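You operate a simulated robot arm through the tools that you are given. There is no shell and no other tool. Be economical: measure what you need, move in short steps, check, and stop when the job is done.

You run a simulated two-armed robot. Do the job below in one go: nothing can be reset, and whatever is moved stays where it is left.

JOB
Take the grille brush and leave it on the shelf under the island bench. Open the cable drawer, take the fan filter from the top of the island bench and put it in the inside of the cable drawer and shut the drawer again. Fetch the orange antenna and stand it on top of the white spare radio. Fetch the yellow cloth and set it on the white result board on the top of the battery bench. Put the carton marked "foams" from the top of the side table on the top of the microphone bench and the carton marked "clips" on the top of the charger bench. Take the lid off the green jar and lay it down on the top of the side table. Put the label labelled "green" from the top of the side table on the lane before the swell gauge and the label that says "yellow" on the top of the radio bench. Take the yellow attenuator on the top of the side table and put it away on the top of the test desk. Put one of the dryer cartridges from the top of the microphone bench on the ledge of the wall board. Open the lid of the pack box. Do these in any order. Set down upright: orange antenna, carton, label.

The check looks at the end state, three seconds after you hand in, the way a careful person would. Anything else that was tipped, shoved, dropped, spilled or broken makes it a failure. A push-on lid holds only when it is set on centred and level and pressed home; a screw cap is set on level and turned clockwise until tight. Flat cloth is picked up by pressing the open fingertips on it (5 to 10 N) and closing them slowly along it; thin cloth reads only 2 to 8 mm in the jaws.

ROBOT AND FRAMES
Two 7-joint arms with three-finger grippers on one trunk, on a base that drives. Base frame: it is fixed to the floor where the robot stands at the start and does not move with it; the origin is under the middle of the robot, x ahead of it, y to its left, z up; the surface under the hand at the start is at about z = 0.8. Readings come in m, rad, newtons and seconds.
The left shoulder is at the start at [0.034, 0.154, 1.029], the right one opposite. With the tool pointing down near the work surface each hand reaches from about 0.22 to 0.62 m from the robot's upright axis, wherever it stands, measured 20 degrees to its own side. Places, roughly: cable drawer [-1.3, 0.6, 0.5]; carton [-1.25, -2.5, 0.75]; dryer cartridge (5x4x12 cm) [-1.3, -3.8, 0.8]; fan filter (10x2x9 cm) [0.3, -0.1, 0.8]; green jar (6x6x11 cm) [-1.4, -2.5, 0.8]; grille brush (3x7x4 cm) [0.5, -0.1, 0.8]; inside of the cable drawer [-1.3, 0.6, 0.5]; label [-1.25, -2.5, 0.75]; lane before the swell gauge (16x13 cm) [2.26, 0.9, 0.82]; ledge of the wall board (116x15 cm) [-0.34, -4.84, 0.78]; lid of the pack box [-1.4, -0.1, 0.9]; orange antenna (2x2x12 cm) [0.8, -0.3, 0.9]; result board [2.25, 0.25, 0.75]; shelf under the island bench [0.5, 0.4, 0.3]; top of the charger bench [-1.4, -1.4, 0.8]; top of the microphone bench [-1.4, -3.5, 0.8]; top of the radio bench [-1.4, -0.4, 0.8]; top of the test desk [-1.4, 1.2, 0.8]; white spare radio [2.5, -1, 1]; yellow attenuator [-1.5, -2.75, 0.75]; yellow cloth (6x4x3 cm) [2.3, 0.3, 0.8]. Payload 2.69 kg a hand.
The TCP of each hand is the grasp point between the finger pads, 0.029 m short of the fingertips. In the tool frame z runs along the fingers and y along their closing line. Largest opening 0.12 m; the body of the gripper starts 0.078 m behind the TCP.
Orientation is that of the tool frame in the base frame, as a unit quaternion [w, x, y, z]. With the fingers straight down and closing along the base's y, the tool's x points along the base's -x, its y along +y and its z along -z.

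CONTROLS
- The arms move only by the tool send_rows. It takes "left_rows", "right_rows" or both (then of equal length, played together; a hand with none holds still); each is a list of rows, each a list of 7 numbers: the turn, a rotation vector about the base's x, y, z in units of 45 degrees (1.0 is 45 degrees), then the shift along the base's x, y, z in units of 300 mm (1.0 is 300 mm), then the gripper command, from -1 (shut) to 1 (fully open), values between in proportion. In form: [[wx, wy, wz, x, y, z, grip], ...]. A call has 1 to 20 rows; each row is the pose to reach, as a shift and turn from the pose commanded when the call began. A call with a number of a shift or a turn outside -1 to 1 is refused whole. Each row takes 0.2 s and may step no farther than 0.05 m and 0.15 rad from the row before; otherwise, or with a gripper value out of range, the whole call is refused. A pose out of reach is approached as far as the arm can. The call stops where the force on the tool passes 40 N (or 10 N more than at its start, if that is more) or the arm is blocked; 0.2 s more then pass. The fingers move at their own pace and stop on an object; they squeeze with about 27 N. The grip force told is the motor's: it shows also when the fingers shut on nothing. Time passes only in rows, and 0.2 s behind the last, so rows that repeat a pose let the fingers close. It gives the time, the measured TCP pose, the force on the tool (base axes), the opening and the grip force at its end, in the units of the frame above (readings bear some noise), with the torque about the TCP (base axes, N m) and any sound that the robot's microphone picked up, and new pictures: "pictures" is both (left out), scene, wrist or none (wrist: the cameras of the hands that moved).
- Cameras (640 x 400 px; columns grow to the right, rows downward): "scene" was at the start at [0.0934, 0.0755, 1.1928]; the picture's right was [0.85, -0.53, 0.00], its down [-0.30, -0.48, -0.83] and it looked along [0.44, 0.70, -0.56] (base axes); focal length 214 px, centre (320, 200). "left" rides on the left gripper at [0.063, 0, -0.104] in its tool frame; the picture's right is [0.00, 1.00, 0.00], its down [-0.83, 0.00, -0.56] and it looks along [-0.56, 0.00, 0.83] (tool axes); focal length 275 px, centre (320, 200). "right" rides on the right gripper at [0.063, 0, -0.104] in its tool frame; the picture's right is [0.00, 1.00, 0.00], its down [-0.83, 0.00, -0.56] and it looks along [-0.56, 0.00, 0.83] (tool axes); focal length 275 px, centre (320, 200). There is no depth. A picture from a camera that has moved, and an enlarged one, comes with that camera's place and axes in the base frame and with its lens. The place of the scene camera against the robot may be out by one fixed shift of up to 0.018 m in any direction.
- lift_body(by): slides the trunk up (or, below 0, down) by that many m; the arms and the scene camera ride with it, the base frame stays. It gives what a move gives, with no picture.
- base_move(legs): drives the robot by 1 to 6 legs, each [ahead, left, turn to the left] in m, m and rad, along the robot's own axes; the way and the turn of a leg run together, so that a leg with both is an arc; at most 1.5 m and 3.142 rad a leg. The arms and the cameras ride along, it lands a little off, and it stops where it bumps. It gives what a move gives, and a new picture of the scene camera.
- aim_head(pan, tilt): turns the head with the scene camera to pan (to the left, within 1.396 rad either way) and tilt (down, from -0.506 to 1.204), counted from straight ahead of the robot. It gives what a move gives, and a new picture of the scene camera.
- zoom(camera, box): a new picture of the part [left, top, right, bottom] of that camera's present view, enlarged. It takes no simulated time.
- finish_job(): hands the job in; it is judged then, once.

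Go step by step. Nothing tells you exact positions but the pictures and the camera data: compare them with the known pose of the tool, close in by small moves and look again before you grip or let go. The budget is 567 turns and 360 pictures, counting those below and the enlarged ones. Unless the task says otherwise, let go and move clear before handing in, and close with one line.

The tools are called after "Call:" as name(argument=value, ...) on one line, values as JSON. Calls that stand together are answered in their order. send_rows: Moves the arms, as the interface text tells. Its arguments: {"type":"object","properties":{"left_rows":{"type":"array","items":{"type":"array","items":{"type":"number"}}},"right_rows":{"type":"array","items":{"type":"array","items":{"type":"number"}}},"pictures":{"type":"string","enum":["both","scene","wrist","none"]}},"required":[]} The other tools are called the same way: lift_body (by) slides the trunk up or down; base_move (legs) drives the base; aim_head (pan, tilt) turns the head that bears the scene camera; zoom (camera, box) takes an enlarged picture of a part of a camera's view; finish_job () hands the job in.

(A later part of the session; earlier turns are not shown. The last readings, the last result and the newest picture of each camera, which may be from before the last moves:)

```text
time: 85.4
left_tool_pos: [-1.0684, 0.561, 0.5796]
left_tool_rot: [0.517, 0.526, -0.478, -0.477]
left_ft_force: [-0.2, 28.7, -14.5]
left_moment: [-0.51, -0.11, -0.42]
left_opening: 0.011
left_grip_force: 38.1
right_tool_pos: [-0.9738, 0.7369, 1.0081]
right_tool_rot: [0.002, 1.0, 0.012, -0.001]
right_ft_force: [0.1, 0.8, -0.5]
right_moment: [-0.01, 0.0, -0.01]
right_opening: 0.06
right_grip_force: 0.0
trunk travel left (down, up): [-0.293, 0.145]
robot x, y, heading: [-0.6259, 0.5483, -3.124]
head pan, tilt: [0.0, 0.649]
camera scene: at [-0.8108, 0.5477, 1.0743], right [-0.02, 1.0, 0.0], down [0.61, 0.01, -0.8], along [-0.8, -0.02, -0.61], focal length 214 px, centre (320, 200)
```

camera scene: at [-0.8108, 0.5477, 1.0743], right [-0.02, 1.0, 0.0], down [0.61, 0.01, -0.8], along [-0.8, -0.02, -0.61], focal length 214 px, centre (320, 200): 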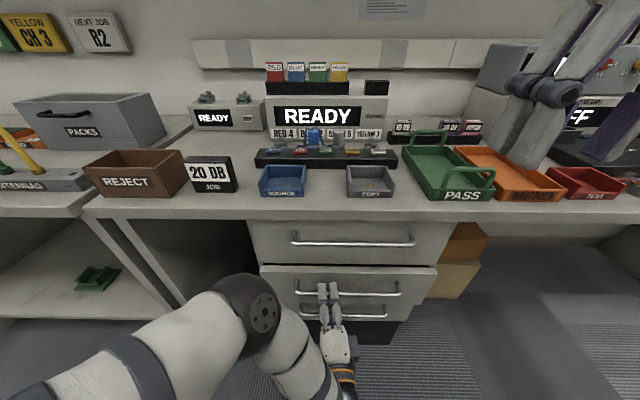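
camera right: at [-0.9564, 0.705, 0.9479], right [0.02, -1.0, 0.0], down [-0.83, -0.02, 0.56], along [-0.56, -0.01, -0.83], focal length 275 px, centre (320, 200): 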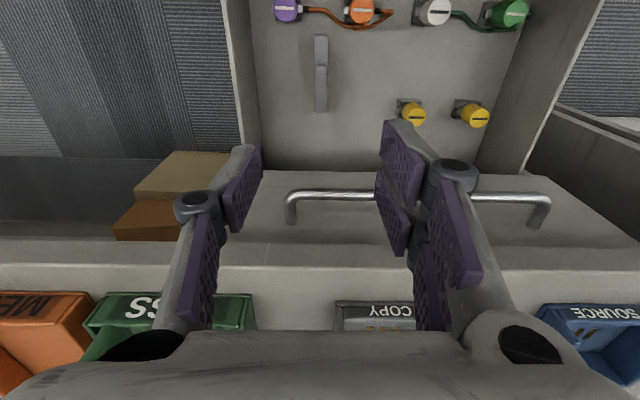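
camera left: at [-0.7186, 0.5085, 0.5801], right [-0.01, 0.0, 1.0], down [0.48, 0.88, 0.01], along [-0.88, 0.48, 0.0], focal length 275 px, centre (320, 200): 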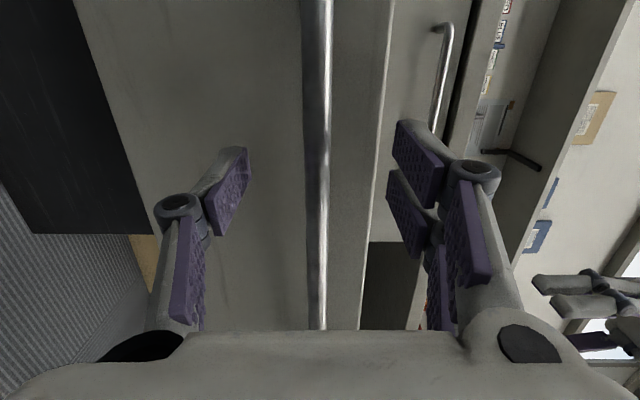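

About 2 cm to go; gentle final push.

Call:
base_move(legs=[[0.024, 0, 0]])

Call:
send_rows(left_rows=[[0, 0, 0, 0, 0, 0, -1], [0, 0, 0, 0, 0, 0, -1]], pictures="wrist")

```text
time: 86.2
left_tool_pos: [-1.0919, 0.5609, 0.5799]
left_tool_rot: [0.516, 0.525, -0.478, -0.478]
left_ft_force: [-0.5, 10.3, -10.7]
left_moment: [-0.61, -0.05, -0.76]
left_opening: 0.0107
left_grip_force: 38.6
right_tool_pos: [-0.9969, 0.7357, 1.009]
right_tool_rot: [0.001, 1.0, 0.011, -0.001]
right_ft_force: [-0.5, -0.2, -0.4]
right_moment: [-0.01, 0.0, 0.0]
right_opening: 0.0601
right_grip_force: 0.1
trunk travel left (down, up): [-0.293, 0.145]
robot x, y, heading: [-0.646, 0.544, -3.126]
head pan, tilt: [0.0, 0.649]
camera scene: at [-0.8344, 0.5463, 1.0743], right [-0.02, 1.0, 0.0], down [0.6, 0.01, -0.8], along [-0.8, -0.01, -0.61], focal length 214 px, centre (320, 200)
```

scene: 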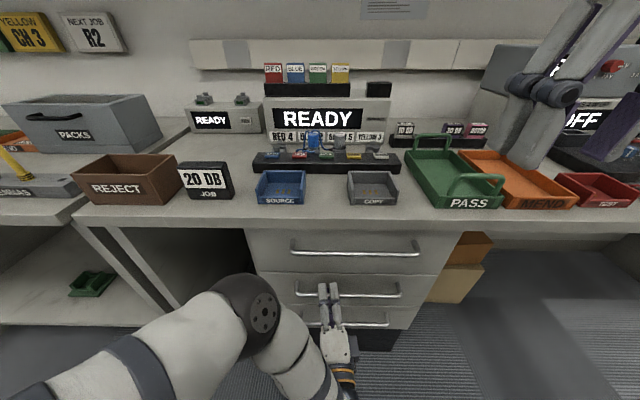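

```text
time: 86.8
left_tool_pos: [-1.0919, 0.5609, 0.5788]
left_tool_rot: [0.516, 0.526, -0.478, -0.478]
left_ft_force: [0.3, 5.0, -5.8]
left_moment: [-0.68, -0.03, 0.34]
left_opening: 0.0105
left_grip_force: 38.2
right_tool_pos: [-0.9978, 0.7346, 1.009]
right_tool_rot: [0.002, 1.0, 0.01, -0.001]
right_ft_force: [-1.1, -0.3, 0.1]
right_moment: [-0.01, 0.01, 0.01]
right_opening: 0.0598
right_grip_force: 0.1
trunk travel left (down, up): [-0.293, 0.145]
robot x, y, heading: [-0.6502, 0.5469, -3.126]
head pan, tilt: [0.0, 0.649]
camera left: at [-0.9817, 0.5051, 0.5795], right [-0.01, 0.0, 1.0], down [0.48, 0.88, 0.01], along [-0.88, 0.48, -0.01], focal length 275 px, centre (320, 200)
```

left: 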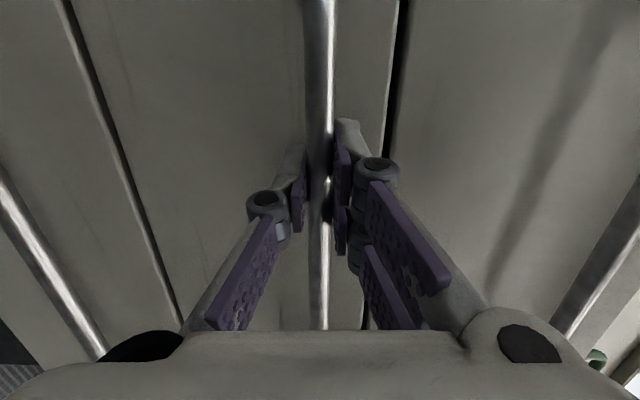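

Call:
send_rows(left_rows=[[0, 0, 0, -0.02, 0, 0, -1], [0, 0, 0, -0.03, 0, 0, -1]], pictures="none")

```text
time: 87.4
left_tool_pos: [-1.0979, 0.5604, 0.5795]
left_tool_rot: [0.514, 0.526, -0.479, -0.479]
left_ft_force: [28.1, 2.0, -5.8]
left_moment: [-0.76, -0.03, 0.15]
left_opening: 0.0107
left_grip_force: 37.2
right_tool_pos: [-0.9956, 0.7348, 1.0089]
right_tool_rot: [0.002, 1.0, 0.011, -0.001]
right_ft_force: [-0.9, -0.8, 0.4]
right_moment: [0.0, -0.02, 0.0]
right_opening: 0.0598
right_grip_force: 0.0
trunk travel left (down, up): [-0.293, 0.145]
robot x, y, heading: [-0.6492, 0.5516, -3.127]
head pan, tilt: [0.0, 0.649]
```

Drawer is at its stop. Release and back away.

Call:
send_rows(left_rows=[[0, 0, 0, 0.01, 0, 0, -0.4], [0, 0, 0, 0.01, 0, 0, 0.2], [0, 0, 0, 0.01, 0, 0, 0.2]], pictures="none")

Call:
base_move(legs=[[-0.3, 0, 0]])

```text
time: 88.2
left_tool_pos: [-1.0979, 0.5596, 0.5794]
left_tool_rot: [0.517, 0.525, -0.478, -0.478]
left_ft_force: [-0.4, 0.5, 0.3]
left_moment: [-0.02, 0.03, 0.01]
left_opening: 0.0719
left_grip_force: 0.0
right_tool_pos: [-0.9971, 0.735, 1.01]
right_tool_rot: [0.001, 1.0, 0.011, -0.001]
right_ft_force: [0.1, -0.6, 0.7]
right_moment: [-0.01, -0.01, -0.02]
right_opening: 0.06
right_grip_force: 0.0
trunk travel left (down, up): [-0.293, 0.145]
robot x, y, heading: [-0.6493, 0.5485, -3.122]
head pan, tilt: [0.0, 0.649]
```

```text
time: 90.2
left_tool_pos: [-0.8008, 0.5634, 0.5808]
left_tool_rot: [0.516, 0.525, -0.478, -0.479]
left_ft_force: [0.4, 0.0, 0.4]
left_moment: [-0.02, 0.02, -0.02]
left_opening: 0.0721
left_grip_force: 0.1
right_tool_pos: [-0.6993, 0.7397, 1.0086]
right_tool_rot: [0.002, 1.0, 0.01, -0.002]
right_ft_force: [0.9, -0.5, 0.4]
right_moment: [0.0, 0.03, -0.03]
right_opening: 0.0595
right_grip_force: 0.0
trunk travel left (down, up): [-0.293, 0.145]
robot x, y, heading: [-0.3486, 0.5498, -3.126]
head pan, tilt: [0.0, 0.649]
camera scene: at [-0.5365, 0.5508, 1.0745], right [-0.02, 1.0, 0.0], down [0.6, 0.01, -0.8], along [-0.8, -0.01, -0.6], focal length 214 px, centre (320, 200)
```

scene: 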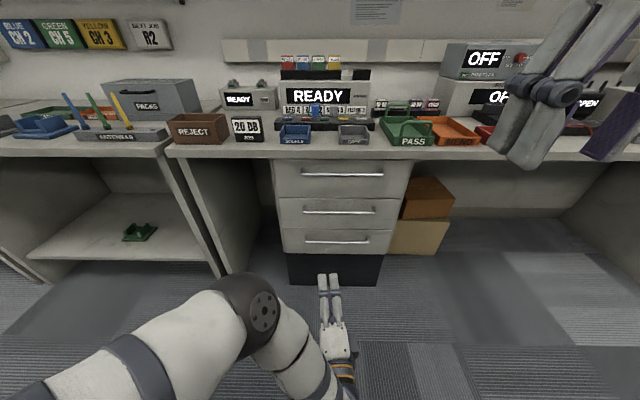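

Drawer shut. Next the pack box: raise the trunk, slide south and look.

Call:
lift_body(by=0.14)

Call:
base_move(legs=[[0.1, 0.6, 0]])

Call:
zoom(camera="scene", box=[220, 40, 540, 240])

```text
time: 91.9
left_tool_pos: [-0.7997, 0.5652, 0.7185]
left_tool_rot: [0.516, 0.526, -0.479, -0.478]
left_ft_force: [-0.4, -0.1, -0.5]
left_moment: [0.03, 0.02, 0.01]
left_opening: 0.0719
left_grip_force: 0.0
right_tool_pos: [-0.701, 0.7408, 1.149]
right_tool_rot: [0.002, 1.0, 0.01, 0.001]
right_ft_force: [-0.3, 0.0, -0.2]
right_moment: [0.0, -0.01, 0.0]
right_opening: 0.06
right_grip_force: 0.0
trunk travel left (down, up): [-0.433, 0.005]
robot x, y, heading: [-0.3506, 0.5538, -3.123]
head pan, tilt: [0.0, 0.649]
```

```text
time: 97.0
left_tool_pos: [-0.8913, -0.0445, 0.719]
left_tool_rot: [0.516, 0.526, -0.478, -0.478]
left_ft_force: [0.9, 0.0, -0.2]
left_moment: [-0.01, -0.02, -0.04]
left_opening: 0.0716
left_grip_force: 0.0
right_tool_pos: [-0.7897, 0.1307, 1.1485]
right_tool_rot: [0.0, 1.0, 0.01, 0.0]
right_ft_force: [-0.4, 0.2, -0.4]
right_moment: [0.02, -0.01, 0.01]
right_opening: 0.06
right_grip_force: 0.1
trunk travel left (down, up): [-0.433, 0.005]
robot x, y, heading: [-0.4453, -0.0565, -3.125]
head pan, tilt: [0.0, 0.649]
camera scene: at [-0.5401, -0.0569, 1.2318], right [-0.02, 1.0, 0.0], down [0.6, 0.01, -0.8], along [-0.8, -0.01, -0.6], focal length 214 px, centre (320, 200)
```

scene: 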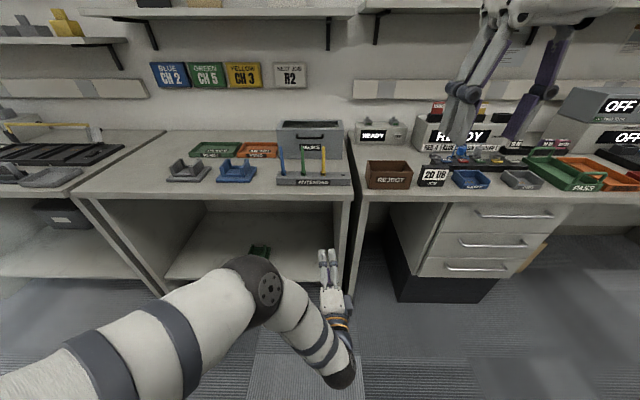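

```text
2.00 times, centred on (380, 140) of scene
camera zoom: at [-0.5401, -0.0569, 1.2318], right [-0.02, 1.0, 0.0], down [0.6, 0.01, -0.8], along [-0.8, -0.01, -0.6], focal length 429 px, centre (200, 320)
```

zoom: 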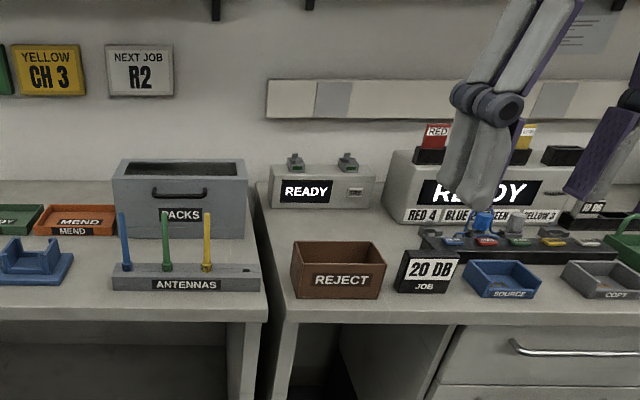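

Call:
zoom(camera="scene", box=[265, 110, 360, 190])

```text
5.00 times, centred on (312, 150) of scene
camera zoom: at [-0.5401, -0.0569, 1.2318], right [-0.02, 1.0, 0.0], down [0.6, 0.01, -0.8], along [-0.8, -0.01, -0.6], focal length 1072 px, centre (358, 450)
```

zoom: 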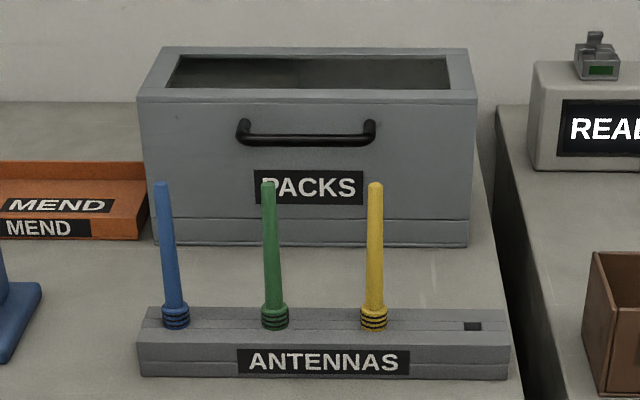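

Call:
send_rows(right_rows=[[0, 0, 0, -0.15, -0.1, 0, 0], [0, 0, 0, -0.3, -0.2, 0, 0], [0, 0, 0, -0.43, -0.3, 0, 0], [0, 0, 0, -0.55, -0.4, 0, 0], [0, 0, 0, -0.6, -0.5, 0, 0]], pictures="wrist")

```text
refused: row 1 steps farther than a row can; nothing moved
```

Call:
send_rows(right_rows=[[0, 0, 0, -0.13, -0.08, 0, 0], [0, 0, 0, -0.26, -0.16, 0, 0], [0, 0, 0, -0.39, -0.24, 0, 0], [0, 0, 0, -0.52, -0.32, 0, 0], [0, 0, 0, -0.6, -0.42, 0, 0]], pictures="wrist")

```text
time: 98.2
left_tool_pos: [-0.8903, -0.0448, 0.7204]
left_tool_rot: [0.516, 0.525, -0.479, -0.479]
left_ft_force: [-0.7, 0.5, -0.2]
left_moment: [0.03, -0.01, 0.02]
left_opening: 0.0721
left_grip_force: 0.1
right_tool_pos: [-0.9177, 0.0204, 1.1312]
right_tool_rot: [0.001, 1.0, 0.012, -0.001]
right_ft_force: [-0.2, -0.3, -0.5]
right_moment: [0.0, -0.01, -0.04]
right_opening: 0.06
right_grip_force: 0.1
right hand out of reach, approached as far as the arm can: row 4, 5
trunk travel left (down, up): [-0.433, 0.005]
robot x, y, heading: [-0.4399, -0.0572, -3.122]
head pan, tilt: [0.0, 0.649]
camera right: at [-0.8542, 0.0221, 1.2358], right [0.03, -1.0, 0.0], down [-0.83, -0.02, 0.56], along [-0.56, -0.02, -0.83], focal length 275 px, centre (320, 200)
```

right: 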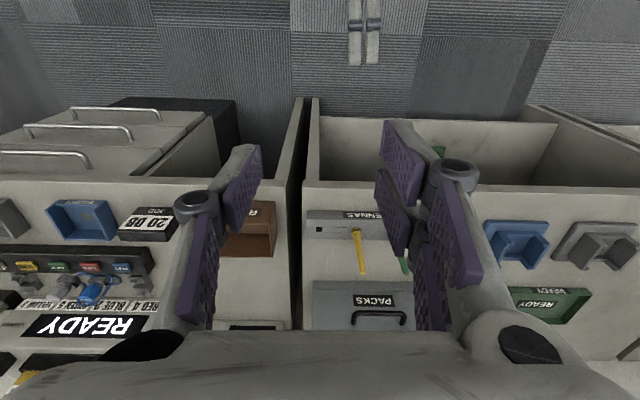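

The box seems to have a tall hinged hood with a front handle. I'll raise the left hand, pitching it 45° down, and move closer to look with the right wrist camera.

Call:
send_rows(left_rows=[[0, 0, 0, 0.1, 0, 0.12, 0], [0, 0, 0, 0.2, 0, 0.26, 0], [0, -0.15, 0, 0.25, 0, 0.4, 0], [0, -0.33, 0, 0.3, 0, 0.54, 0], [0, -0.5, 0, 0.3, 0, 0.68, 0], [0, -0.67, 0, 0.3, 0, 0.8, 0], [0, -0.84, 0, 0.3, 0, 0.88, 0], [0, -1, 0, 0.3, 0, 0.95, 0]], pictures="none")

Call:
base_move(legs=[[0.22, 0, 0]])

Call:
send_rows(right_rows=[[0, 0, 0, 0, 0, 0, 0]], pictures="wrist")

```text
refused: row 2 steps farther than a row can; nothing moved
```

```text
time: 99.9
left_tool_pos: [-1.1104, -0.0484, 0.72]
left_tool_rot: [0.517, 0.526, -0.478, -0.477]
left_ft_force: [0.1, -1.4, 0.1]
left_moment: [0.01, 0.02, 0.0]
left_opening: 0.072
left_grip_force: 0.2
right_tool_pos: [-1.139, 0.0178, 1.131]
right_tool_rot: [0.003, 1.0, 0.012, -0.001]
right_ft_force: [-0.1, -0.7, -0.6]
right_moment: [-0.02, -0.07, 0.0]
right_opening: 0.0599
right_grip_force: 0.1
trunk travel left (down, up): [-0.433, 0.005]
robot x, y, heading: [-0.6592, -0.0588, -3.123]
head pan, tilt: [0.0, 0.649]
camera scene: at [-0.7612, -0.0609, 1.2318], right [-0.02, 1.0, 0.0], down [0.6, 0.01, -0.8], along [-0.8, -0.01, -0.61], focal length 214 px, centre (320, 200)
```

scene: 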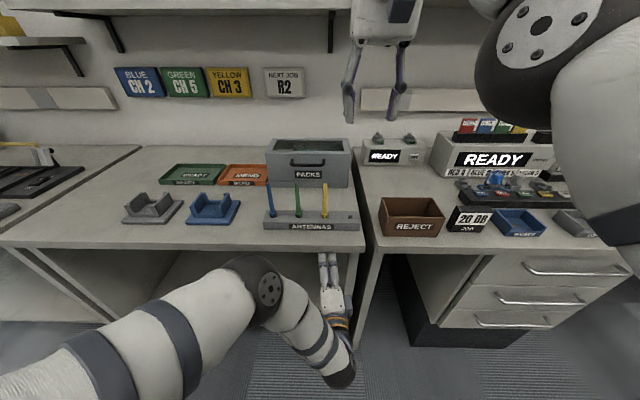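

```text
time: 100.3
left_tool_pos: [-1.1117, -0.0495, 0.7193]
left_tool_rot: [0.517, 0.526, -0.478, -0.477]
left_ft_force: [0.0, 0.1, 0.5]
left_moment: [0.0, -0.01, 0.0]
left_opening: 0.072
left_grip_force: 0.0
right_tool_pos: [-1.1381, 0.0167, 1.1316]
right_tool_rot: [0.001, 1.0, 0.012, -0.002]
right_ft_force: [-0.3, -0.6, -0.3]
right_moment: [-0.04, 0.02, 0.0]
right_opening: 0.06
right_grip_force: 0.1
trunk travel left (down, up): [-0.433, 0.005]
robot x, y, heading: [-0.6653, -0.0575, -3.118]
head pan, tilt: [0.0, 0.649]
camera right: at [-1.0747, 0.0184, 1.236], right [0.03, -1.0, 0.0], down [-0.83, -0.02, 0.56], along [-0.56, -0.02, -0.83], focal length 275 px, centre (320, 200)
```

right: 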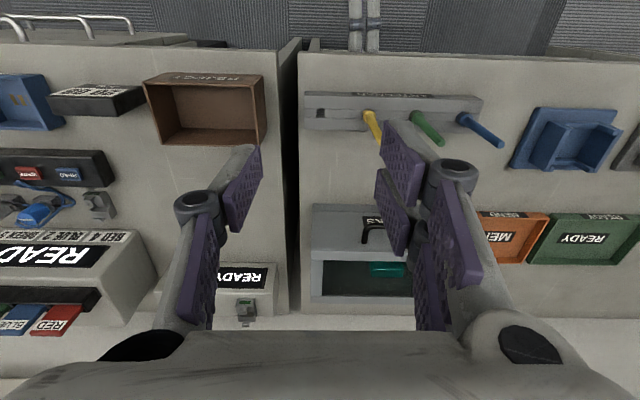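

Call:
zoom(camera="right", box=[290, 190, 450, 310])

```text
3.33 times, centred on (370, 250) of right
camera zoom: at [-1.0747, 0.0184, 1.236], right [0.03, -1.0, 0.0], down [-0.83, -0.02, 0.56], along [-0.56, -0.02, -0.83], focal length 918 px, centre (153, 33)
```

zoom: 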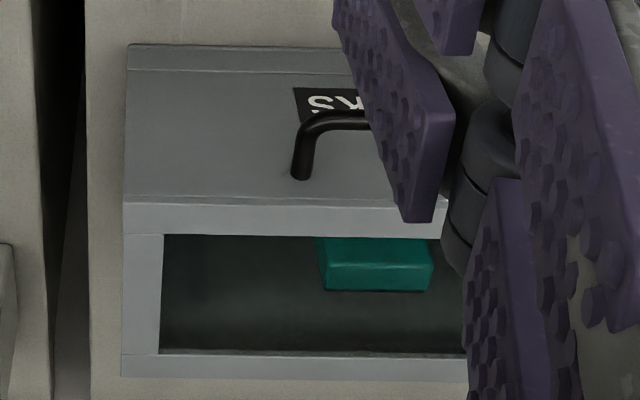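

The top shows a pack inside, so I need to know how the lid moves. I'll raise the left hand safely and view the box from its side.

Call:
send_rows(left_rows=[[0, 0, 0, 0.14, 0, 0, 0], [0, 0, 0, 0.28, 0, 0, 0], [0, 0, 0, 0.42, 0, 0, 0], [0, 0, 0, 0.48, -0.05, 0.12, 0], [0, 0, 0, 0.48, -0.15, 0.24, 0], [0, 0, 0, 0.48, -0.25, 0.36, 0], [0, 0, 0, 0.48, -0.35, 0.48, 0], [0, 0, 0, 0.48, -0.45, 0.6, 0], [0, 0, 0, 0.48, -0.55, 0.7, 0], [0, 0, 0, 0.48, -0.68, 0.8, 0], [0, 0, 0, 0.48, -0.8, 0.88, 0]], pictures="wrist")

```text
time: 102.7
left_tool_pos: [-1.0567, -0.2667, 0.9217]
left_tool_rot: [0.516, 0.526, -0.478, -0.478]
left_ft_force: [-0.1, -0.3, 0.5]
left_moment: [0.01, 0.02, -0.06]
left_opening: 0.0598
left_grip_force: 0.1
left hand out of reach, approached as far as the arm can: row 2, 3, 4, 5, 6, 7, 8, 9, 10, 11
right_tool_pos: [-1.1401, 0.0136, 1.1303]
right_tool_rot: [0.001, 1.0, 0.012, -0.001]
right_ft_force: [0.4, -0.6, 0.5]
right_moment: [0.06, -0.03, -0.02]
right_opening: 0.0602
right_grip_force: 0.0
trunk travel left (down, up): [-0.433, 0.005]
robot x, y, heading: [-0.6634, -0.0611, -3.123]
head pan, tilt: [0.0, 0.649]
camera left: at [-0.946, -0.3214, 0.9222], right [-0.01, -0.01, 1.0], down [0.48, 0.88, 0.01], along [-0.88, 0.48, -0.01], focal length 275 px, centre (320, 200)
```

left: 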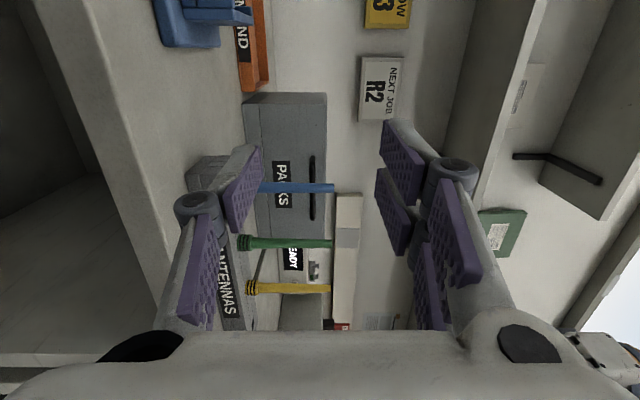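

Call:
zoom(camera="left", box=[225, 70, 345, 270])

```text
2.00 times, centred on (285, 170) of left
camera zoom: at [-0.946, -0.3214, 0.9222], right [-0.01, -0.01, 1.0], down [0.48, 0.88, 0.01], along [-0.88, 0.48, -0.01], focal length 551 px, centre (390, 260)
```

zoom: 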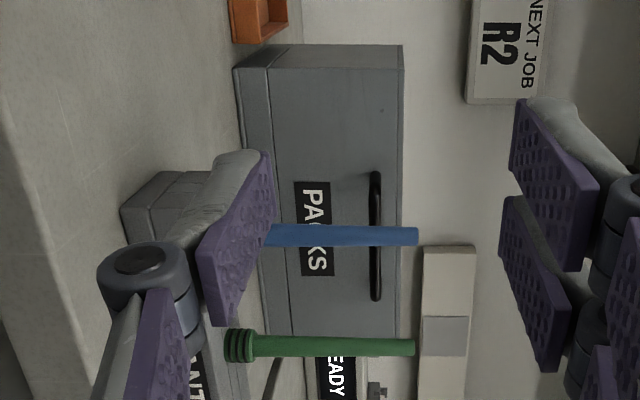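

Call:
zoom(camera="left", box=[235, 85, 345, 145])

```text
5.82 times, centred on (290, 115) of left
camera zoom: at [-0.946, -0.3214, 0.9222], right [-0.01, -0.01, 1.0], down [0.48, 0.88, 0.01], along [-0.88, 0.48, -0.01], focal length 1602 px, centre (494, 694)
```

zoom: 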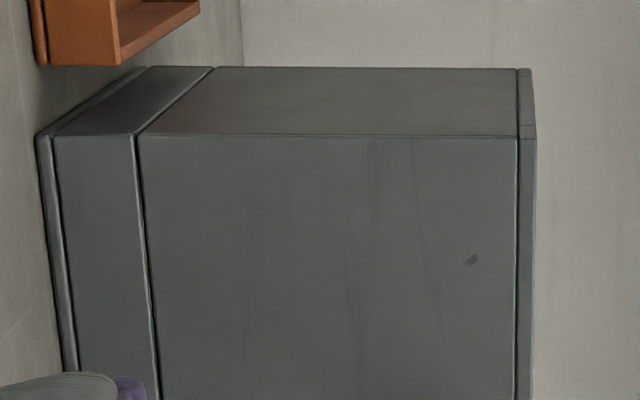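

The seam wraps around, so the lid is the whole hood, hinged at the back, with the handle bar at about (-1.345, -0.12, 0.908). I'll check base clearance to the bench by looking down.

Call:
aim_head(pan=0.0, tilt=1.2)

```text
time: 103.7
left_tool_pos: [-1.0558, -0.2647, 0.9235]
left_tool_rot: [0.517, 0.525, -0.478, -0.478]
left_ft_force: [0.5, -0.4, 0.4]
left_moment: [0.01, -0.01, 0.0]
left_opening: 0.06
left_grip_force: 0.1
right_tool_pos: [-1.1383, 0.016, 1.1322]
right_tool_rot: [0.002, 1.0, 0.013, -0.002]
right_ft_force: [0.8, 0.0, 0.0]
right_moment: [0.01, -0.03, -0.02]
right_opening: 0.0601
right_grip_force: 0.0
trunk travel left (down, up): [-0.433, 0.005]
robot x, y, heading: [-0.6575, -0.0602, -3.123]
head pan, tilt: [0.0, 1.201]
camera scene: at [-0.7297, -0.0603, 1.1916], right [-0.02, 1.0, 0.0], down [0.93, 0.02, -0.36], along [-0.36, -0.01, -0.93], focal length 214 px, centre (320, 200)
```

scene: 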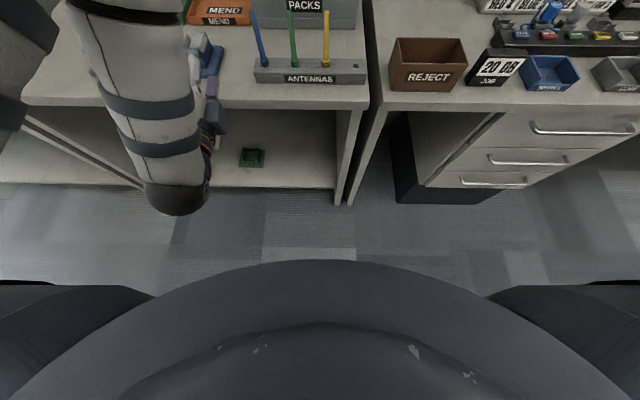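

Base has room. Move the right hand aside, and point the left hand straight down with its closing line along x, above the antennas.

Call:
send_rows(left_rows=[[0, -0.15, 0, 0.05, 0, 0.1, 0], [0, -0.33, 0, 0.05, 0, 0.2, 0], [0, -0.5, 0, 0.05, 0, 0.3, 0], [0, -0.67, 0, 0.05, 0, 0.4, 0], [0, -0.84, 0, 0.05, 0, 0.45, 0], [0, -1, 0, 0.05, 0, 0.5, 0]], right_rows=[[0, 0, 0, 0.1, 0.1, 0, 0], [0, 0, 0, 0.2, 0.2, 0, 0], [0, 0, 0, 0.3, 0.3, 0, 0], [0, 0, 0, 0.4, 0.4, 0, 0], [0, 0, 0, 0.45, 0.5, 0, 0], [0, 0, 0, 0.5, 0.6, 0, 0]], pictures="none")

Call:
send_rows(left_rows=[[0, -0.15, 0, 0, 0.05, 0, 0], [0, -0.33, 0, 0, 0.1, 0, 0], [0, -0.5, 0, 0, 0.2, 0, 0], [0, -0.67, 0, 0, 0.3, 0, 0], [0, -0.84, 0, 0, 0.4, 0, 0], [0, -1, 0, 0, 0.47, 0, 0]], pictures="wrist")

```text
time: 105.1
left_tool_pos: [-1.0406, -0.2594, 1.0768]
left_tool_rot: [0.295, 0.668, -0.64, -0.241]
left_ft_force: [0.2, 1.0, 0.6]
left_moment: [-0.02, 0.02, 0.0]
left_opening: 0.0601
left_grip_force: 0.0
left hand out of reach, approached as far as the arm can: row 1, 2, 3, 4
right_tool_pos: [-0.9863, 0.1983, 1.1308]
right_tool_rot: [0.002, 1.0, 0.013, -0.004]
right_ft_force: [0.2, 0.5, -0.3]
right_moment: [-0.05, 0.07, 0.01]
right_opening: 0.06
right_grip_force: 0.0
right hand out of reach, approached as far as the arm can: row 1, 2, 3
trunk travel left (down, up): [-0.433, 0.005]
robot x, y, heading: [-0.661, -0.0632, -3.127]
head pan, tilt: [0.0, 1.201]
```

```text
time: 106.5
left_tool_pos: [-1.0431, -0.12, 1.074]
left_tool_rot: [0.028, 0.709, -0.704, 0.035]
left_ft_force: [-0.7, 0.0, 0.3]
left_moment: [0.0, -0.02, 0.01]
left_opening: 0.0599
left_grip_force: 0.0
right_tool_pos: [-0.9889, 0.1969, 1.1284]
right_tool_rot: [0.002, 1.0, 0.012, -0.001]
right_ft_force: [-0.2, 0.7, 0.0]
right_moment: [0.02, 0.0, -0.03]
right_opening: 0.0602
right_grip_force: 0.1
trunk travel left (down, up): [-0.433, 0.005]
robot x, y, heading: [-0.664, -0.0578, -3.123]
head pan, tilt: [0.0, 1.201]
camera left: at [-1.0431, -0.1751, 1.1832], right [-1.0, 0.0, -0.01], down [-0.01, 0.88, 0.48], along [0.01, 0.48, -0.88], focal length 275 px, centre (320, 200)
```

left: 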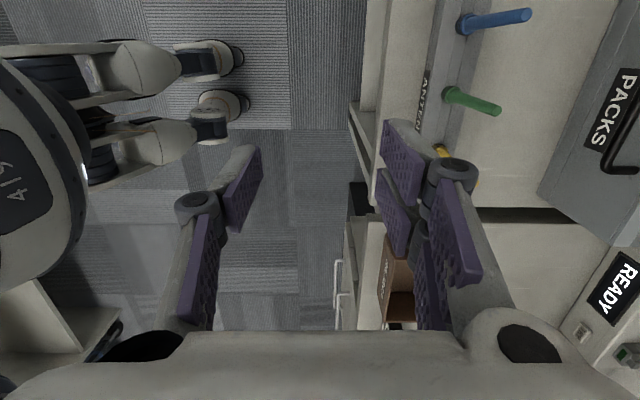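

Drive closer by 0.2 m and view the handle from the left wrist.

Call:
base_move(legs=[[0.2, 0, 0]])

Call:
send_rows(left_rows=[[-0.05, 0.05, 0, 0, 0, 0, -0.2]], pictures="wrist")

```text
time: 108.1
left_tool_pos: [-1.2426, -0.1244, 1.0759]
left_tool_rot: [0.027, 0.709, -0.703, 0.034]
left_ft_force: [0.2, 0.2, -0.4]
left_moment: [0.0, -0.04, 0.02]
left_opening: 0.06
left_grip_force: 0.1
right_tool_pos: [-1.1874, 0.1924, 1.1289]
right_tool_rot: [0.001, 1.0, 0.013, -0.002]
right_ft_force: [-0.4, -0.9, -0.7]
right_moment: [0.01, 0.0, -0.04]
right_opening: 0.0602
right_grip_force: 0.0
trunk travel left (down, up): [-0.433, 0.005]
robot x, y, heading: [-0.8596, -0.0659, -3.121]
head pan, tilt: [0.0, 1.201]
camera scene: at [-0.9294, -0.064, 1.1915], right [-0.02, 1.0, 0.0], down [0.93, 0.02, -0.36], along [-0.36, -0.01, -0.93], focal length 214 px, centre (320, 200)
```

scene: 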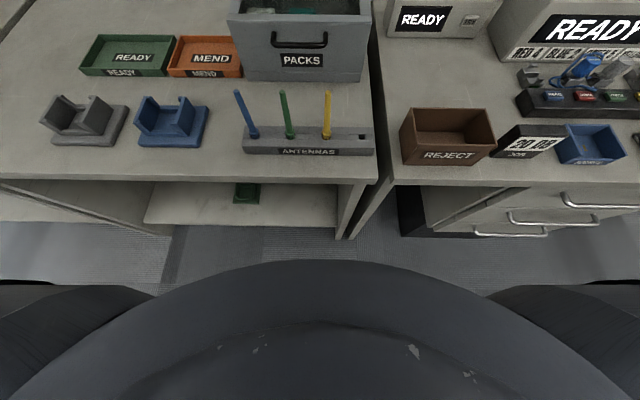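

```text
time: 108.5
left_tool_pos: [-1.2412, -0.1252, 1.0747]
left_tool_rot: [0.056, 0.71, -0.701, 0.034]
left_ft_force: [-0.1, -0.2, -0.6]
left_moment: [-0.05, 0.02, -0.03]
left_opening: 0.0481
left_grip_force: 0.0
right_tool_pos: [-1.1875, 0.1937, 1.1299]
right_tool_rot: [0.002, 1.0, 0.011, -0.002]
right_ft_force: [-0.4, -0.2, 0.0]
right_moment: [-0.02, 0.0, 0.02]
right_opening: 0.06
right_grip_force: 0.2
trunk travel left (down, up): [-0.433, 0.005]
robot x, y, heading: [-0.8631, -0.0601, -3.123]
head pan, tilt: [0.0, 1.201]
camera left: at [-1.2368, -0.1749, 1.186], right [-1.0, 0.0, 0.03], down [0.01, 0.89, 0.45], along [-0.03, 0.45, -0.89], focal length 275 px, centre (320, 200)
```

left: 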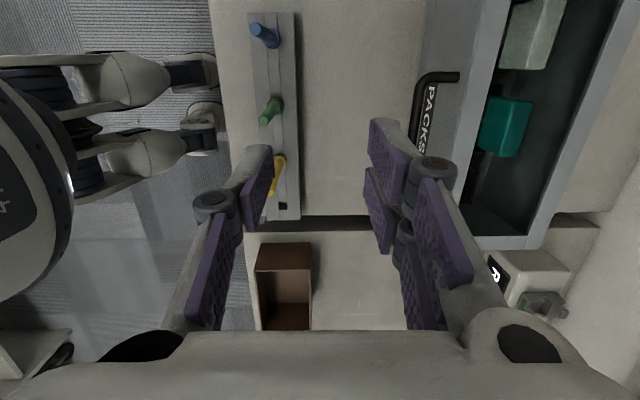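

Handle bar at about x=-1.340, y from -0.16 to -0.05. Straighten the hand, move above the bar, narrow the fingers.

Call:
send_rows(left_rows=[[0.08, -0.02, 0, -0.1, 0.03, 0, -0.4], [0.163, -0.04, 0, -0.22, 0.067, 0, -0.5], [0.163, -0.04, 0, -0.33, 0.067, -0.05, -0.5], [0.163, -0.04, 0, -0.33, 0.067, -0.2, -0.5]], pictures="wrist")

```text
time: 109.5
left_tool_pos: [-1.3398, -0.1051, 1.016]
left_tool_rot: [-0.001, 0.71, -0.704, 0.0]
left_ft_force: [-0.1, 0.2, 0.2]
left_moment: [0.01, 0.01, -0.01]
left_opening: 0.03
left_grip_force: 0.1
right_tool_pos: [-1.1881, 0.1917, 1.1292]
right_tool_rot: [0.002, 1.0, 0.013, -0.001]
right_ft_force: [-0.3, 0.3, 0.8]
right_moment: [0.02, 0.01, 0.01]
right_opening: 0.0599
right_grip_force: 0.1
trunk travel left (down, up): [-0.433, 0.005]
robot x, y, heading: [-0.8561, -0.0614, -3.121]
head pan, tilt: [0.0, 1.201]
camera left: at [-1.3391, -0.1694, 1.1189], right [-1.0, -0.01, 0.0], down [-0.01, 0.83, 0.56], along [0.0, 0.56, -0.83], focal length 275 px, centre (320, 200)
```

left: 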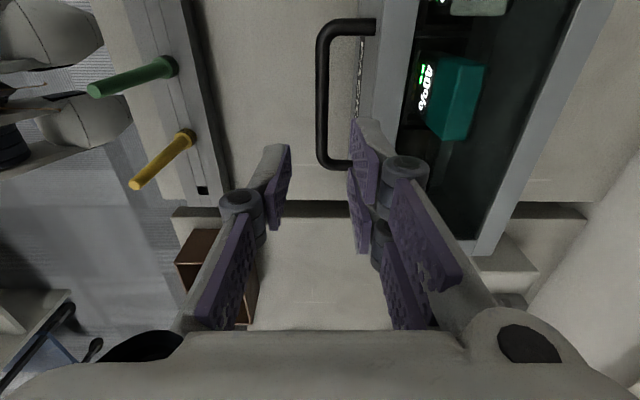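

Centred over the bar. Descend and close.

Call:
send_rows(left_rows=[[0, 0, 0, -0.003, -0.01, -0.12, -0.5], [0, 0, 0, -0.003, -0.01, -0.24, -0.5], [0, 0, 0, -0.003, -0.01, -0.35, -0.5], [0, 0, 0, -0.003, -0.01, -0.35, -1], [0, 0, 0, -0.003, -0.01, -0.35, -1]], pictures="wrist")

```text
time: 110.7
left_tool_pos: [-1.3432, -0.108, 0.909]
left_tool_rot: [-0.001, 0.71, -0.704, 0.0]
left_ft_force: [-6.9, -0.5, -2.0]
left_moment: [0.45, 0.11, 0.22]
left_opening: 0.0088
left_grip_force: 36.6
right_tool_pos: [-1.189, 0.1928, 1.129]
right_tool_rot: [0.002, 1.0, 0.013, -0.002]
right_ft_force: [-0.2, 0.0, -0.5]
right_moment: [-0.01, -0.01, -0.01]
right_opening: 0.0602
right_grip_force: 0.1
trunk travel left (down, up): [-0.433, 0.005]
robot x, y, heading: [-0.8553, -0.0613, -3.121]
head pan, tilt: [0.0, 1.201]
camera left: at [-1.3413, -0.173, 1.0125], right [-1.0, -0.01, 0.0], down [-0.01, 0.83, 0.56], along [0.0, 0.56, -0.83], focal length 275 px, centre (320, 200)
```

left: 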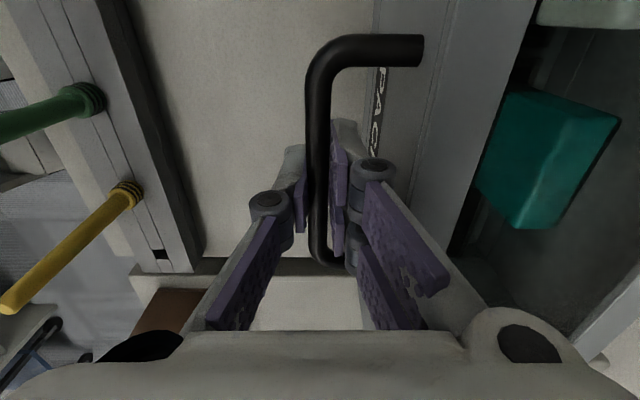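

Gripped the handle. Test lifting along the arc a little and read forces.

Call:
send_rows(left_rows=[[0, 0, 0, -0.006, 0, 0.015, -1], [0, 0, 0, -0.014, 0, 0.03, -1], [0, 0, 0, -0.022, 0, 0.045, -1]], pictures="wrist")

```text
time: 111.5
left_tool_pos: [-1.3485, -0.1079, 0.9221]
left_tool_rot: [-0.001, 0.711, -0.703, 0.001]
left_ft_force: [-7.8, -3.5, -10.1]
left_moment: [-0.43, -0.08, 0.24]
left_opening: 0.0088
left_grip_force: 35.7
right_tool_pos: [-1.1882, 0.1926, 1.1286]
right_tool_rot: [0.002, 1.0, 0.012, -0.002]
right_ft_force: [-1.3, 1.2, -0.7]
right_moment: [0.02, -0.04, 0.0]
right_opening: 0.0598
right_grip_force: 0.1
trunk travel left (down, up): [-0.433, 0.005]
robot x, y, heading: [-0.8619, -0.0621, -3.124]
head pan, tilt: [0.0, 1.201]
camera left: at [-1.3485, -0.1727, 1.0257], right [-1.0, -0.01, 0.0], down [-0.01, 0.83, 0.56], along [0.0, 0.56, -0.83], focal length 275 px, centre (320, 200)
```

left: 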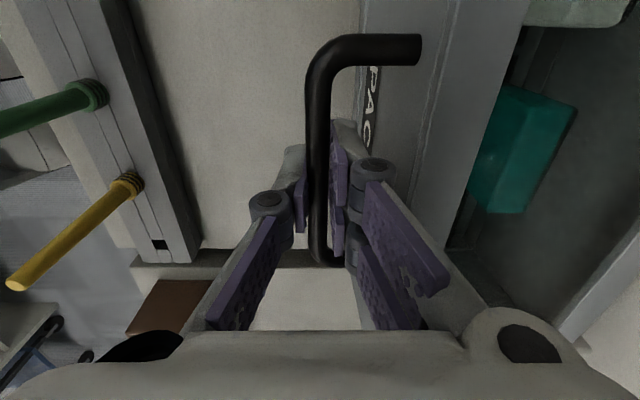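

The lid is turning about a rear hinge as expected. Continue the arc to about 30°.

Call:
send_rows(left_rows=[[0, 0, 0, -0.037, 0, 0.053, -1], [0, 0, 0, -0.079, 0, 0.103, -1], [0, 0, 0, -0.126, 0, 0.147, -1], [0, 0, 0, -0.187, 0, 0.192, -1]], pictures="wrist")

```text
time: 112.5
left_tool_pos: [-1.3882, -0.109, 0.9708]
left_tool_rot: [-0.004, 0.711, -0.704, 0.002]
left_ft_force: [-18.7, 12.7, -24.3]
left_moment: [-0.21, 0.05, 1.15]
left_opening: 0.0092
left_grip_force: 36.9
left hand out of reach, approached as far as the arm can: row 4
right_tool_pos: [-1.1927, 0.1955, 1.1266]
right_tool_rot: [0.001, 1.0, 0.011, 0.002]
right_ft_force: [-0.5, -1.1, 0.1]
right_moment: [-0.02, 0.03, 0.0]
right_opening: 0.0601
right_grip_force: 0.0
trunk travel left (down, up): [-0.433, 0.005]
robot x, y, heading: [-0.8638, -0.0613, -3.134]
head pan, tilt: [0.0, 1.201]
camera left: at [-1.388, -0.1739, 1.0745], right [-1.0, 0.0, -0.01], down [-0.01, 0.83, 0.56], along [0.01, 0.56, -0.83], focal length 275 px, centre (320, 200)
```

left: 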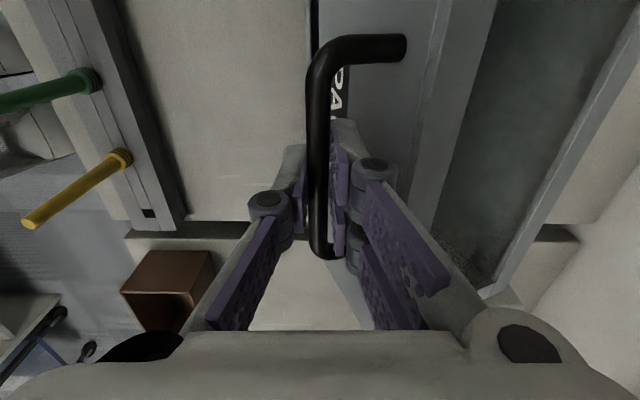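

Straight-down reach limit is near, so I pitch the hand forward while holding the bar to gain reach.

Call:
send_rows(left_rows=[[0, 0.12, 0, 0, 0, 0, -1], [0, 0.24, 0, 0, 0, 0, -1], [0, 0.36, 0, -0.01, 0, 0.005, -1], [0, 0.48, 0, -0.02, 0, 0.01, -1]], pictures="wrist")

```text
time: 112.8
left_tool_pos: [-1.3872, -0.1104, 0.9744]
left_tool_rot: [0.012, 0.71, -0.704, -0.013]
left_ft_force: [-11.2, 2.5, -15.0]
left_moment: [0.42, 0.13, 0.45]
left_opening: 0.0086
left_grip_force: 36.7
right_tool_pos: [-1.1899, 0.1943, 1.1297]
right_tool_rot: [0.002, 1.0, 0.012, -0.002]
right_ft_force: [0.2, 0.4, 0.9]
right_moment: [0.04, -0.03, 0.03]
right_opening: 0.0598
right_grip_force: 0.1
trunk travel left (down, up): [-0.433, 0.005]
robot x, y, heading: [-0.8622, -0.0607, -3.122]
head pan, tilt: [0.0, 1.201]
stopped in row 1 (left hand): the force on the tool passed its limit at 53 N (the readings are from after the stop); the commanded pose is now the measured one
camera left: at [-1.3839, -0.175, 1.078], right [-1.0, 0.0, 0.04], down [0.02, 0.83, 0.56], along [-0.03, 0.56, -0.83], focal length 275 px, centre (320, 200)
```

left: 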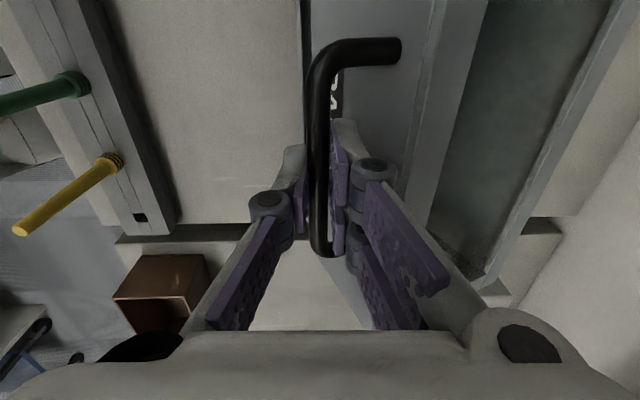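

Call:
send_rows(left_rows=[[0, 0.06, 0, 0, 0, 0, -1], [0, 0.12, 0, 0, 0, 0, -1], [0, 0.18, 0, 0, 0, 0, -1]], pictures="none")

```text
time: 113.6
left_tool_pos: [-1.3861, -0.1096, 0.9748]
left_tool_rot: [0.062, 0.706, -0.702, -0.065]
left_ft_force: [-9.4, 3.5, -16.0]
left_moment: [-0.61, 0.01, 0.48]
left_opening: 0.0089
left_grip_force: 36.6
right_tool_pos: [-1.19, 0.1952, 1.1296]
right_tool_rot: [0.001, 1.0, 0.012, -0.001]
right_ft_force: [1.0, 0.9, 0.4]
right_moment: [0.0, -0.01, -0.02]
right_opening: 0.06
right_grip_force: 0.1
trunk travel left (down, up): [-0.433, 0.005]
robot x, y, heading: [-0.8613, -0.0625, -3.125]
head pan, tilt: [0.0, 1.201]
```

Pitching works. Continue along the arc with pitch.

Call:
send_rows(left_rows=[[0, 0.12, 0, -0.034, 0, 0.031, -1], [0, 0.24, 0, -0.075, 0, 0.06, -1], [0, 0.36, 0, -0.118, 0, 0.087, -1], [0, 0.48, 0, -0.162, 0, 0.109, -1]], pictures="wrist")

```text
time: 114.6
left_tool_pos: [-1.4371, -0.1104, 1.0073]
left_tool_rot: [0.193, 0.681, -0.679, -0.194]
left_ft_force: [-2.8, 2.6, -17.2]
left_moment: [-0.05, -0.11, -0.22]
left_opening: 0.0089
left_grip_force: 36.3
right_tool_pos: [-1.1885, 0.1944, 1.1288]
right_tool_rot: [0.002, 1.0, 0.011, -0.001]
right_ft_force: [-0.2, -0.9, -0.7]
right_moment: [-0.02, 0.0, 0.01]
right_opening: 0.0599
right_grip_force: 0.1
trunk travel left (down, up): [-0.433, 0.005]
robot x, y, heading: [-0.8589, -0.0632, -3.118]
head pan, tilt: [0.0, 1.201]
camera left: at [-1.3805, -0.175, 1.0961], right [-0.85, 0.0, 0.53], down [0.29, 0.83, 0.47], along [-0.44, 0.56, -0.71], focal length 275 px, centre (320, 200)
```

left: 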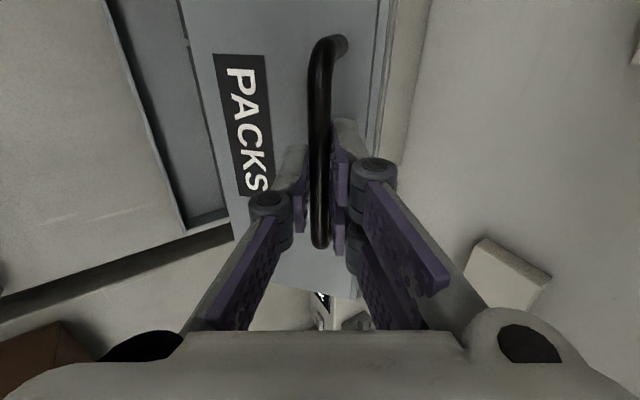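

Call:
send_rows(left_rows=[[0, 0.1, 0, -0.047, 0, 0.018, -1], [0, 0.2, 0, -0.095, 0, 0.033, -1], [0, 0.3, 0, -0.145, 0, 0.043, -1], [0, 0.4, 0, -0.195, 0, 0.048, -1], [0, 0.5, 0, -0.245, 0, 0.05, -1]], pictures="wrist")

```text
time: 115.8
left_tool_pos: [-1.5093, -0.1104, 1.0182]
left_tool_rot: [0.319, 0.632, -0.629, -0.321]
left_ft_force: [2.7, 9.5, -33.8]
left_moment: [-0.45, -0.47, -0.49]
left_opening: 0.0095
left_grip_force: 36.9
right_tool_pos: [-1.1908, 0.1959, 1.1267]
right_tool_rot: [0.002, 1.0, 0.012, 0.0]
right_ft_force: [-0.6, 0.0, 0.5]
right_moment: [-0.01, 0.0, -0.02]
right_opening: 0.0598
right_grip_force: 0.0
trunk travel left (down, up): [-0.433, 0.005]
robot x, y, heading: [-0.86, -0.0642, -3.121]
head pan, tilt: [0.0, 1.201]
camera left: at [-1.4246, -0.1751, 1.0792], right [-0.59, 0.0, 0.81], down [0.45, 0.83, 0.33], along [-0.67, 0.56, -0.49], focal length 275 px, centre (320, 200)
```

left: 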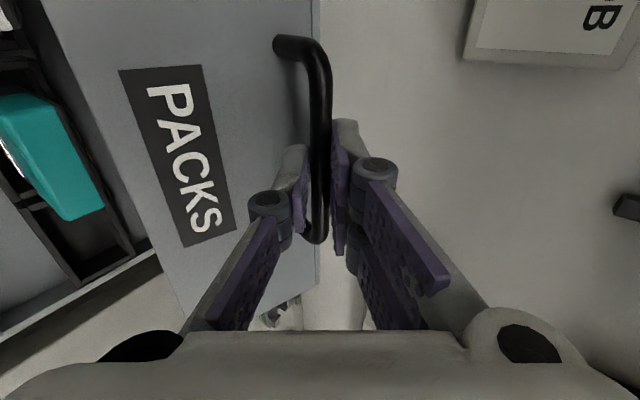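

Call:
send_rows(left_rows=[[0, 0.05, 0, -0.05, 0, -0.015, -1], [0, 0.1, 0, -0.1, 0, -0.025, -1], [0, 0.15, 0, -0.15, 0, -0.037, -1], [0, 0.2, 0, -0.2, 0, -0.055, -1]], pictures="wrist")

```text
time: 116.8
left_tool_pos: [-1.5679, -0.1111, 1.0008]
left_tool_rot: [0.367, 0.605, -0.603, -0.368]
left_ft_force: [17.2, -0.7, -33.7]
left_moment: [-0.64, -0.75, -0.36]
left_opening: 0.0093
left_grip_force: 37.1
right_tool_pos: [-1.1886, 0.1934, 1.1301]
right_tool_rot: [0.002, 1.0, 0.012, -0.001]
right_ft_force: [-1.1, 1.3, -0.2]
right_moment: [0.0, 0.0, 0.0]
right_opening: 0.0604
right_grip_force: 0.1
trunk travel left (down, up): [-0.433, 0.005]
robot x, y, heading: [-0.8609, -0.0641, -3.12]
head pan, tilt: [0.0, 1.201]
camera left: at [-1.4736, -0.1752, 1.0478], right [-0.46, 0.0, 0.89], down [0.5, 0.83, 0.25], along [-0.74, 0.56, -0.38], focal length 275 px, centre (320, 200)
```

left: 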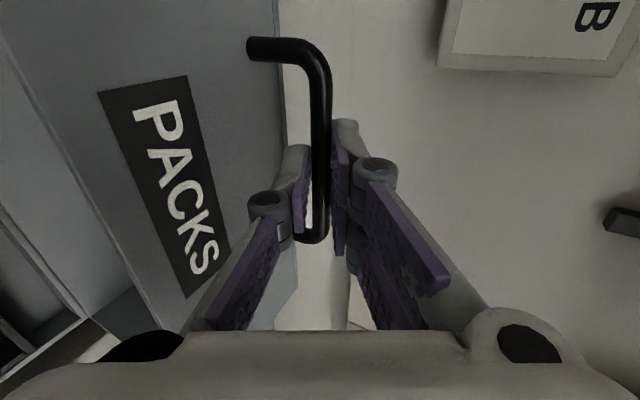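

Call:
send_rows(left_rows=[[0, 0.05, 0, -0.03, 0, -0.035, -1], [0, 0.1, 0, -0.06, 0, -0.06, -1], [0, 0.1, 0, -0.09, 0, -0.085, -1]], pictures="wrist")

```text
time: 117.6
left_tool_pos: [-1.5951, -0.1104, 0.9799]
left_tool_rot: [0.393, 0.589, -0.586, -0.395]
left_ft_force: [14.3, 1.3, -21.9]
left_moment: [-0.41, -0.59, -1.21]
left_opening: 0.0098
left_grip_force: 37.1
right_tool_pos: [-1.1877, 0.1931, 1.1293]
right_tool_rot: [0.002, 1.0, 0.011, -0.001]
right_ft_force: [-0.5, 0.6, 0.2]
right_moment: [0.01, -0.02, -0.03]
right_opening: 0.06
right_grip_force: 0.1
trunk travel left (down, up): [-0.433, 0.005]
robot x, y, heading: [-0.8595, -0.0641, -3.123]
head pan, tilt: [0.0, 1.201]
camera left: at [-1.4982, -0.1755, 1.0199], right [-0.38, 0.0, 0.93], down [0.52, 0.83, 0.21], along [-0.77, 0.56, -0.31], focal length 275 px, centre (320, 200)
```

left: 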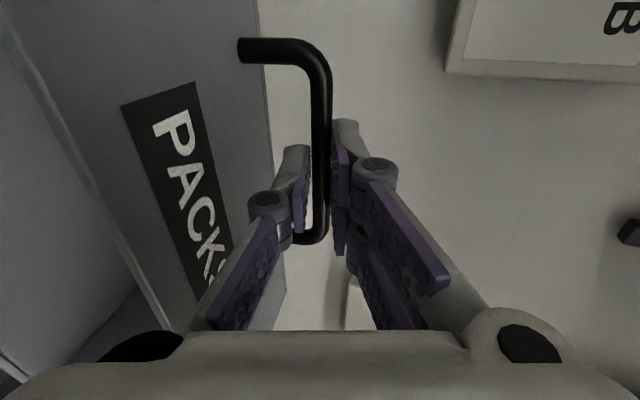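

The lid is past vertical (~105°) with no tangential load. Release and retreat along the tool axis.

Call:
send_rows(left_rows=[[0, 0, 0, 0.01, 0, -0.01, -0.8], [0, 0, 0, 0.01, 0, -0.01, -0.5], [0, 0, 0, 0.01, 0, -0.01, -0.4], [0, 0, 0, 0.06, 0, 0.025, -0.4], [0, 0, 0, 0.15, 0, 0.07, -0.4], [0, 0, 0, 0.28, 0, 0.13, -0.4], [0, 0, 0, 0.42, 0, 0.19, -0.4]], pictures="wrist")

```text
time: 119.2
left_tool_pos: [-1.4683, -0.1113, 1.0433]
left_tool_rot: [0.394, 0.587, -0.585, -0.398]
left_ft_force: [-0.7, -2.2, -1.4]
left_moment: [0.09, 0.18, -0.2]
left_opening: 0.0359
left_grip_force: 0.1
right_tool_pos: [-1.1852, 0.1939, 1.1321]
right_tool_rot: [0.002, 1.0, 0.011, -0.003]
right_ft_force: [0.3, -0.1, -0.7]
right_moment: [0.0, 0.04, -0.03]
right_opening: 0.0598
right_grip_force: 0.0
trunk travel left (down, up): [-0.433, 0.005]
robot x, y, heading: [-0.8594, -0.0676, -3.126]
head pan, tilt: [0.0, 1.201]
camera left: at [-1.3704, -0.1754, 1.0811], right [-0.37, 0.0, 0.93], down [0.52, 0.83, 0.21], along [-0.77, 0.56, -0.31], focal length 275 px, centre (320, 200)
```

left: 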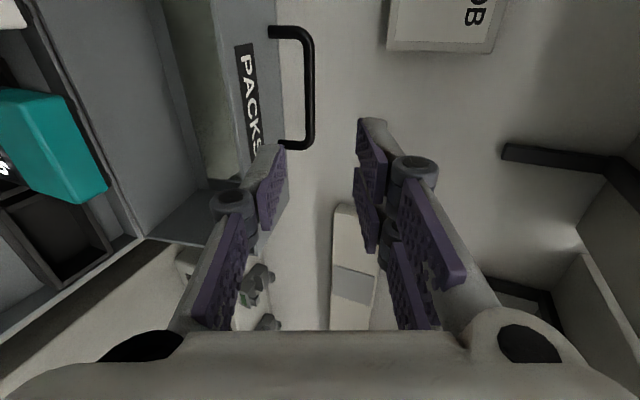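

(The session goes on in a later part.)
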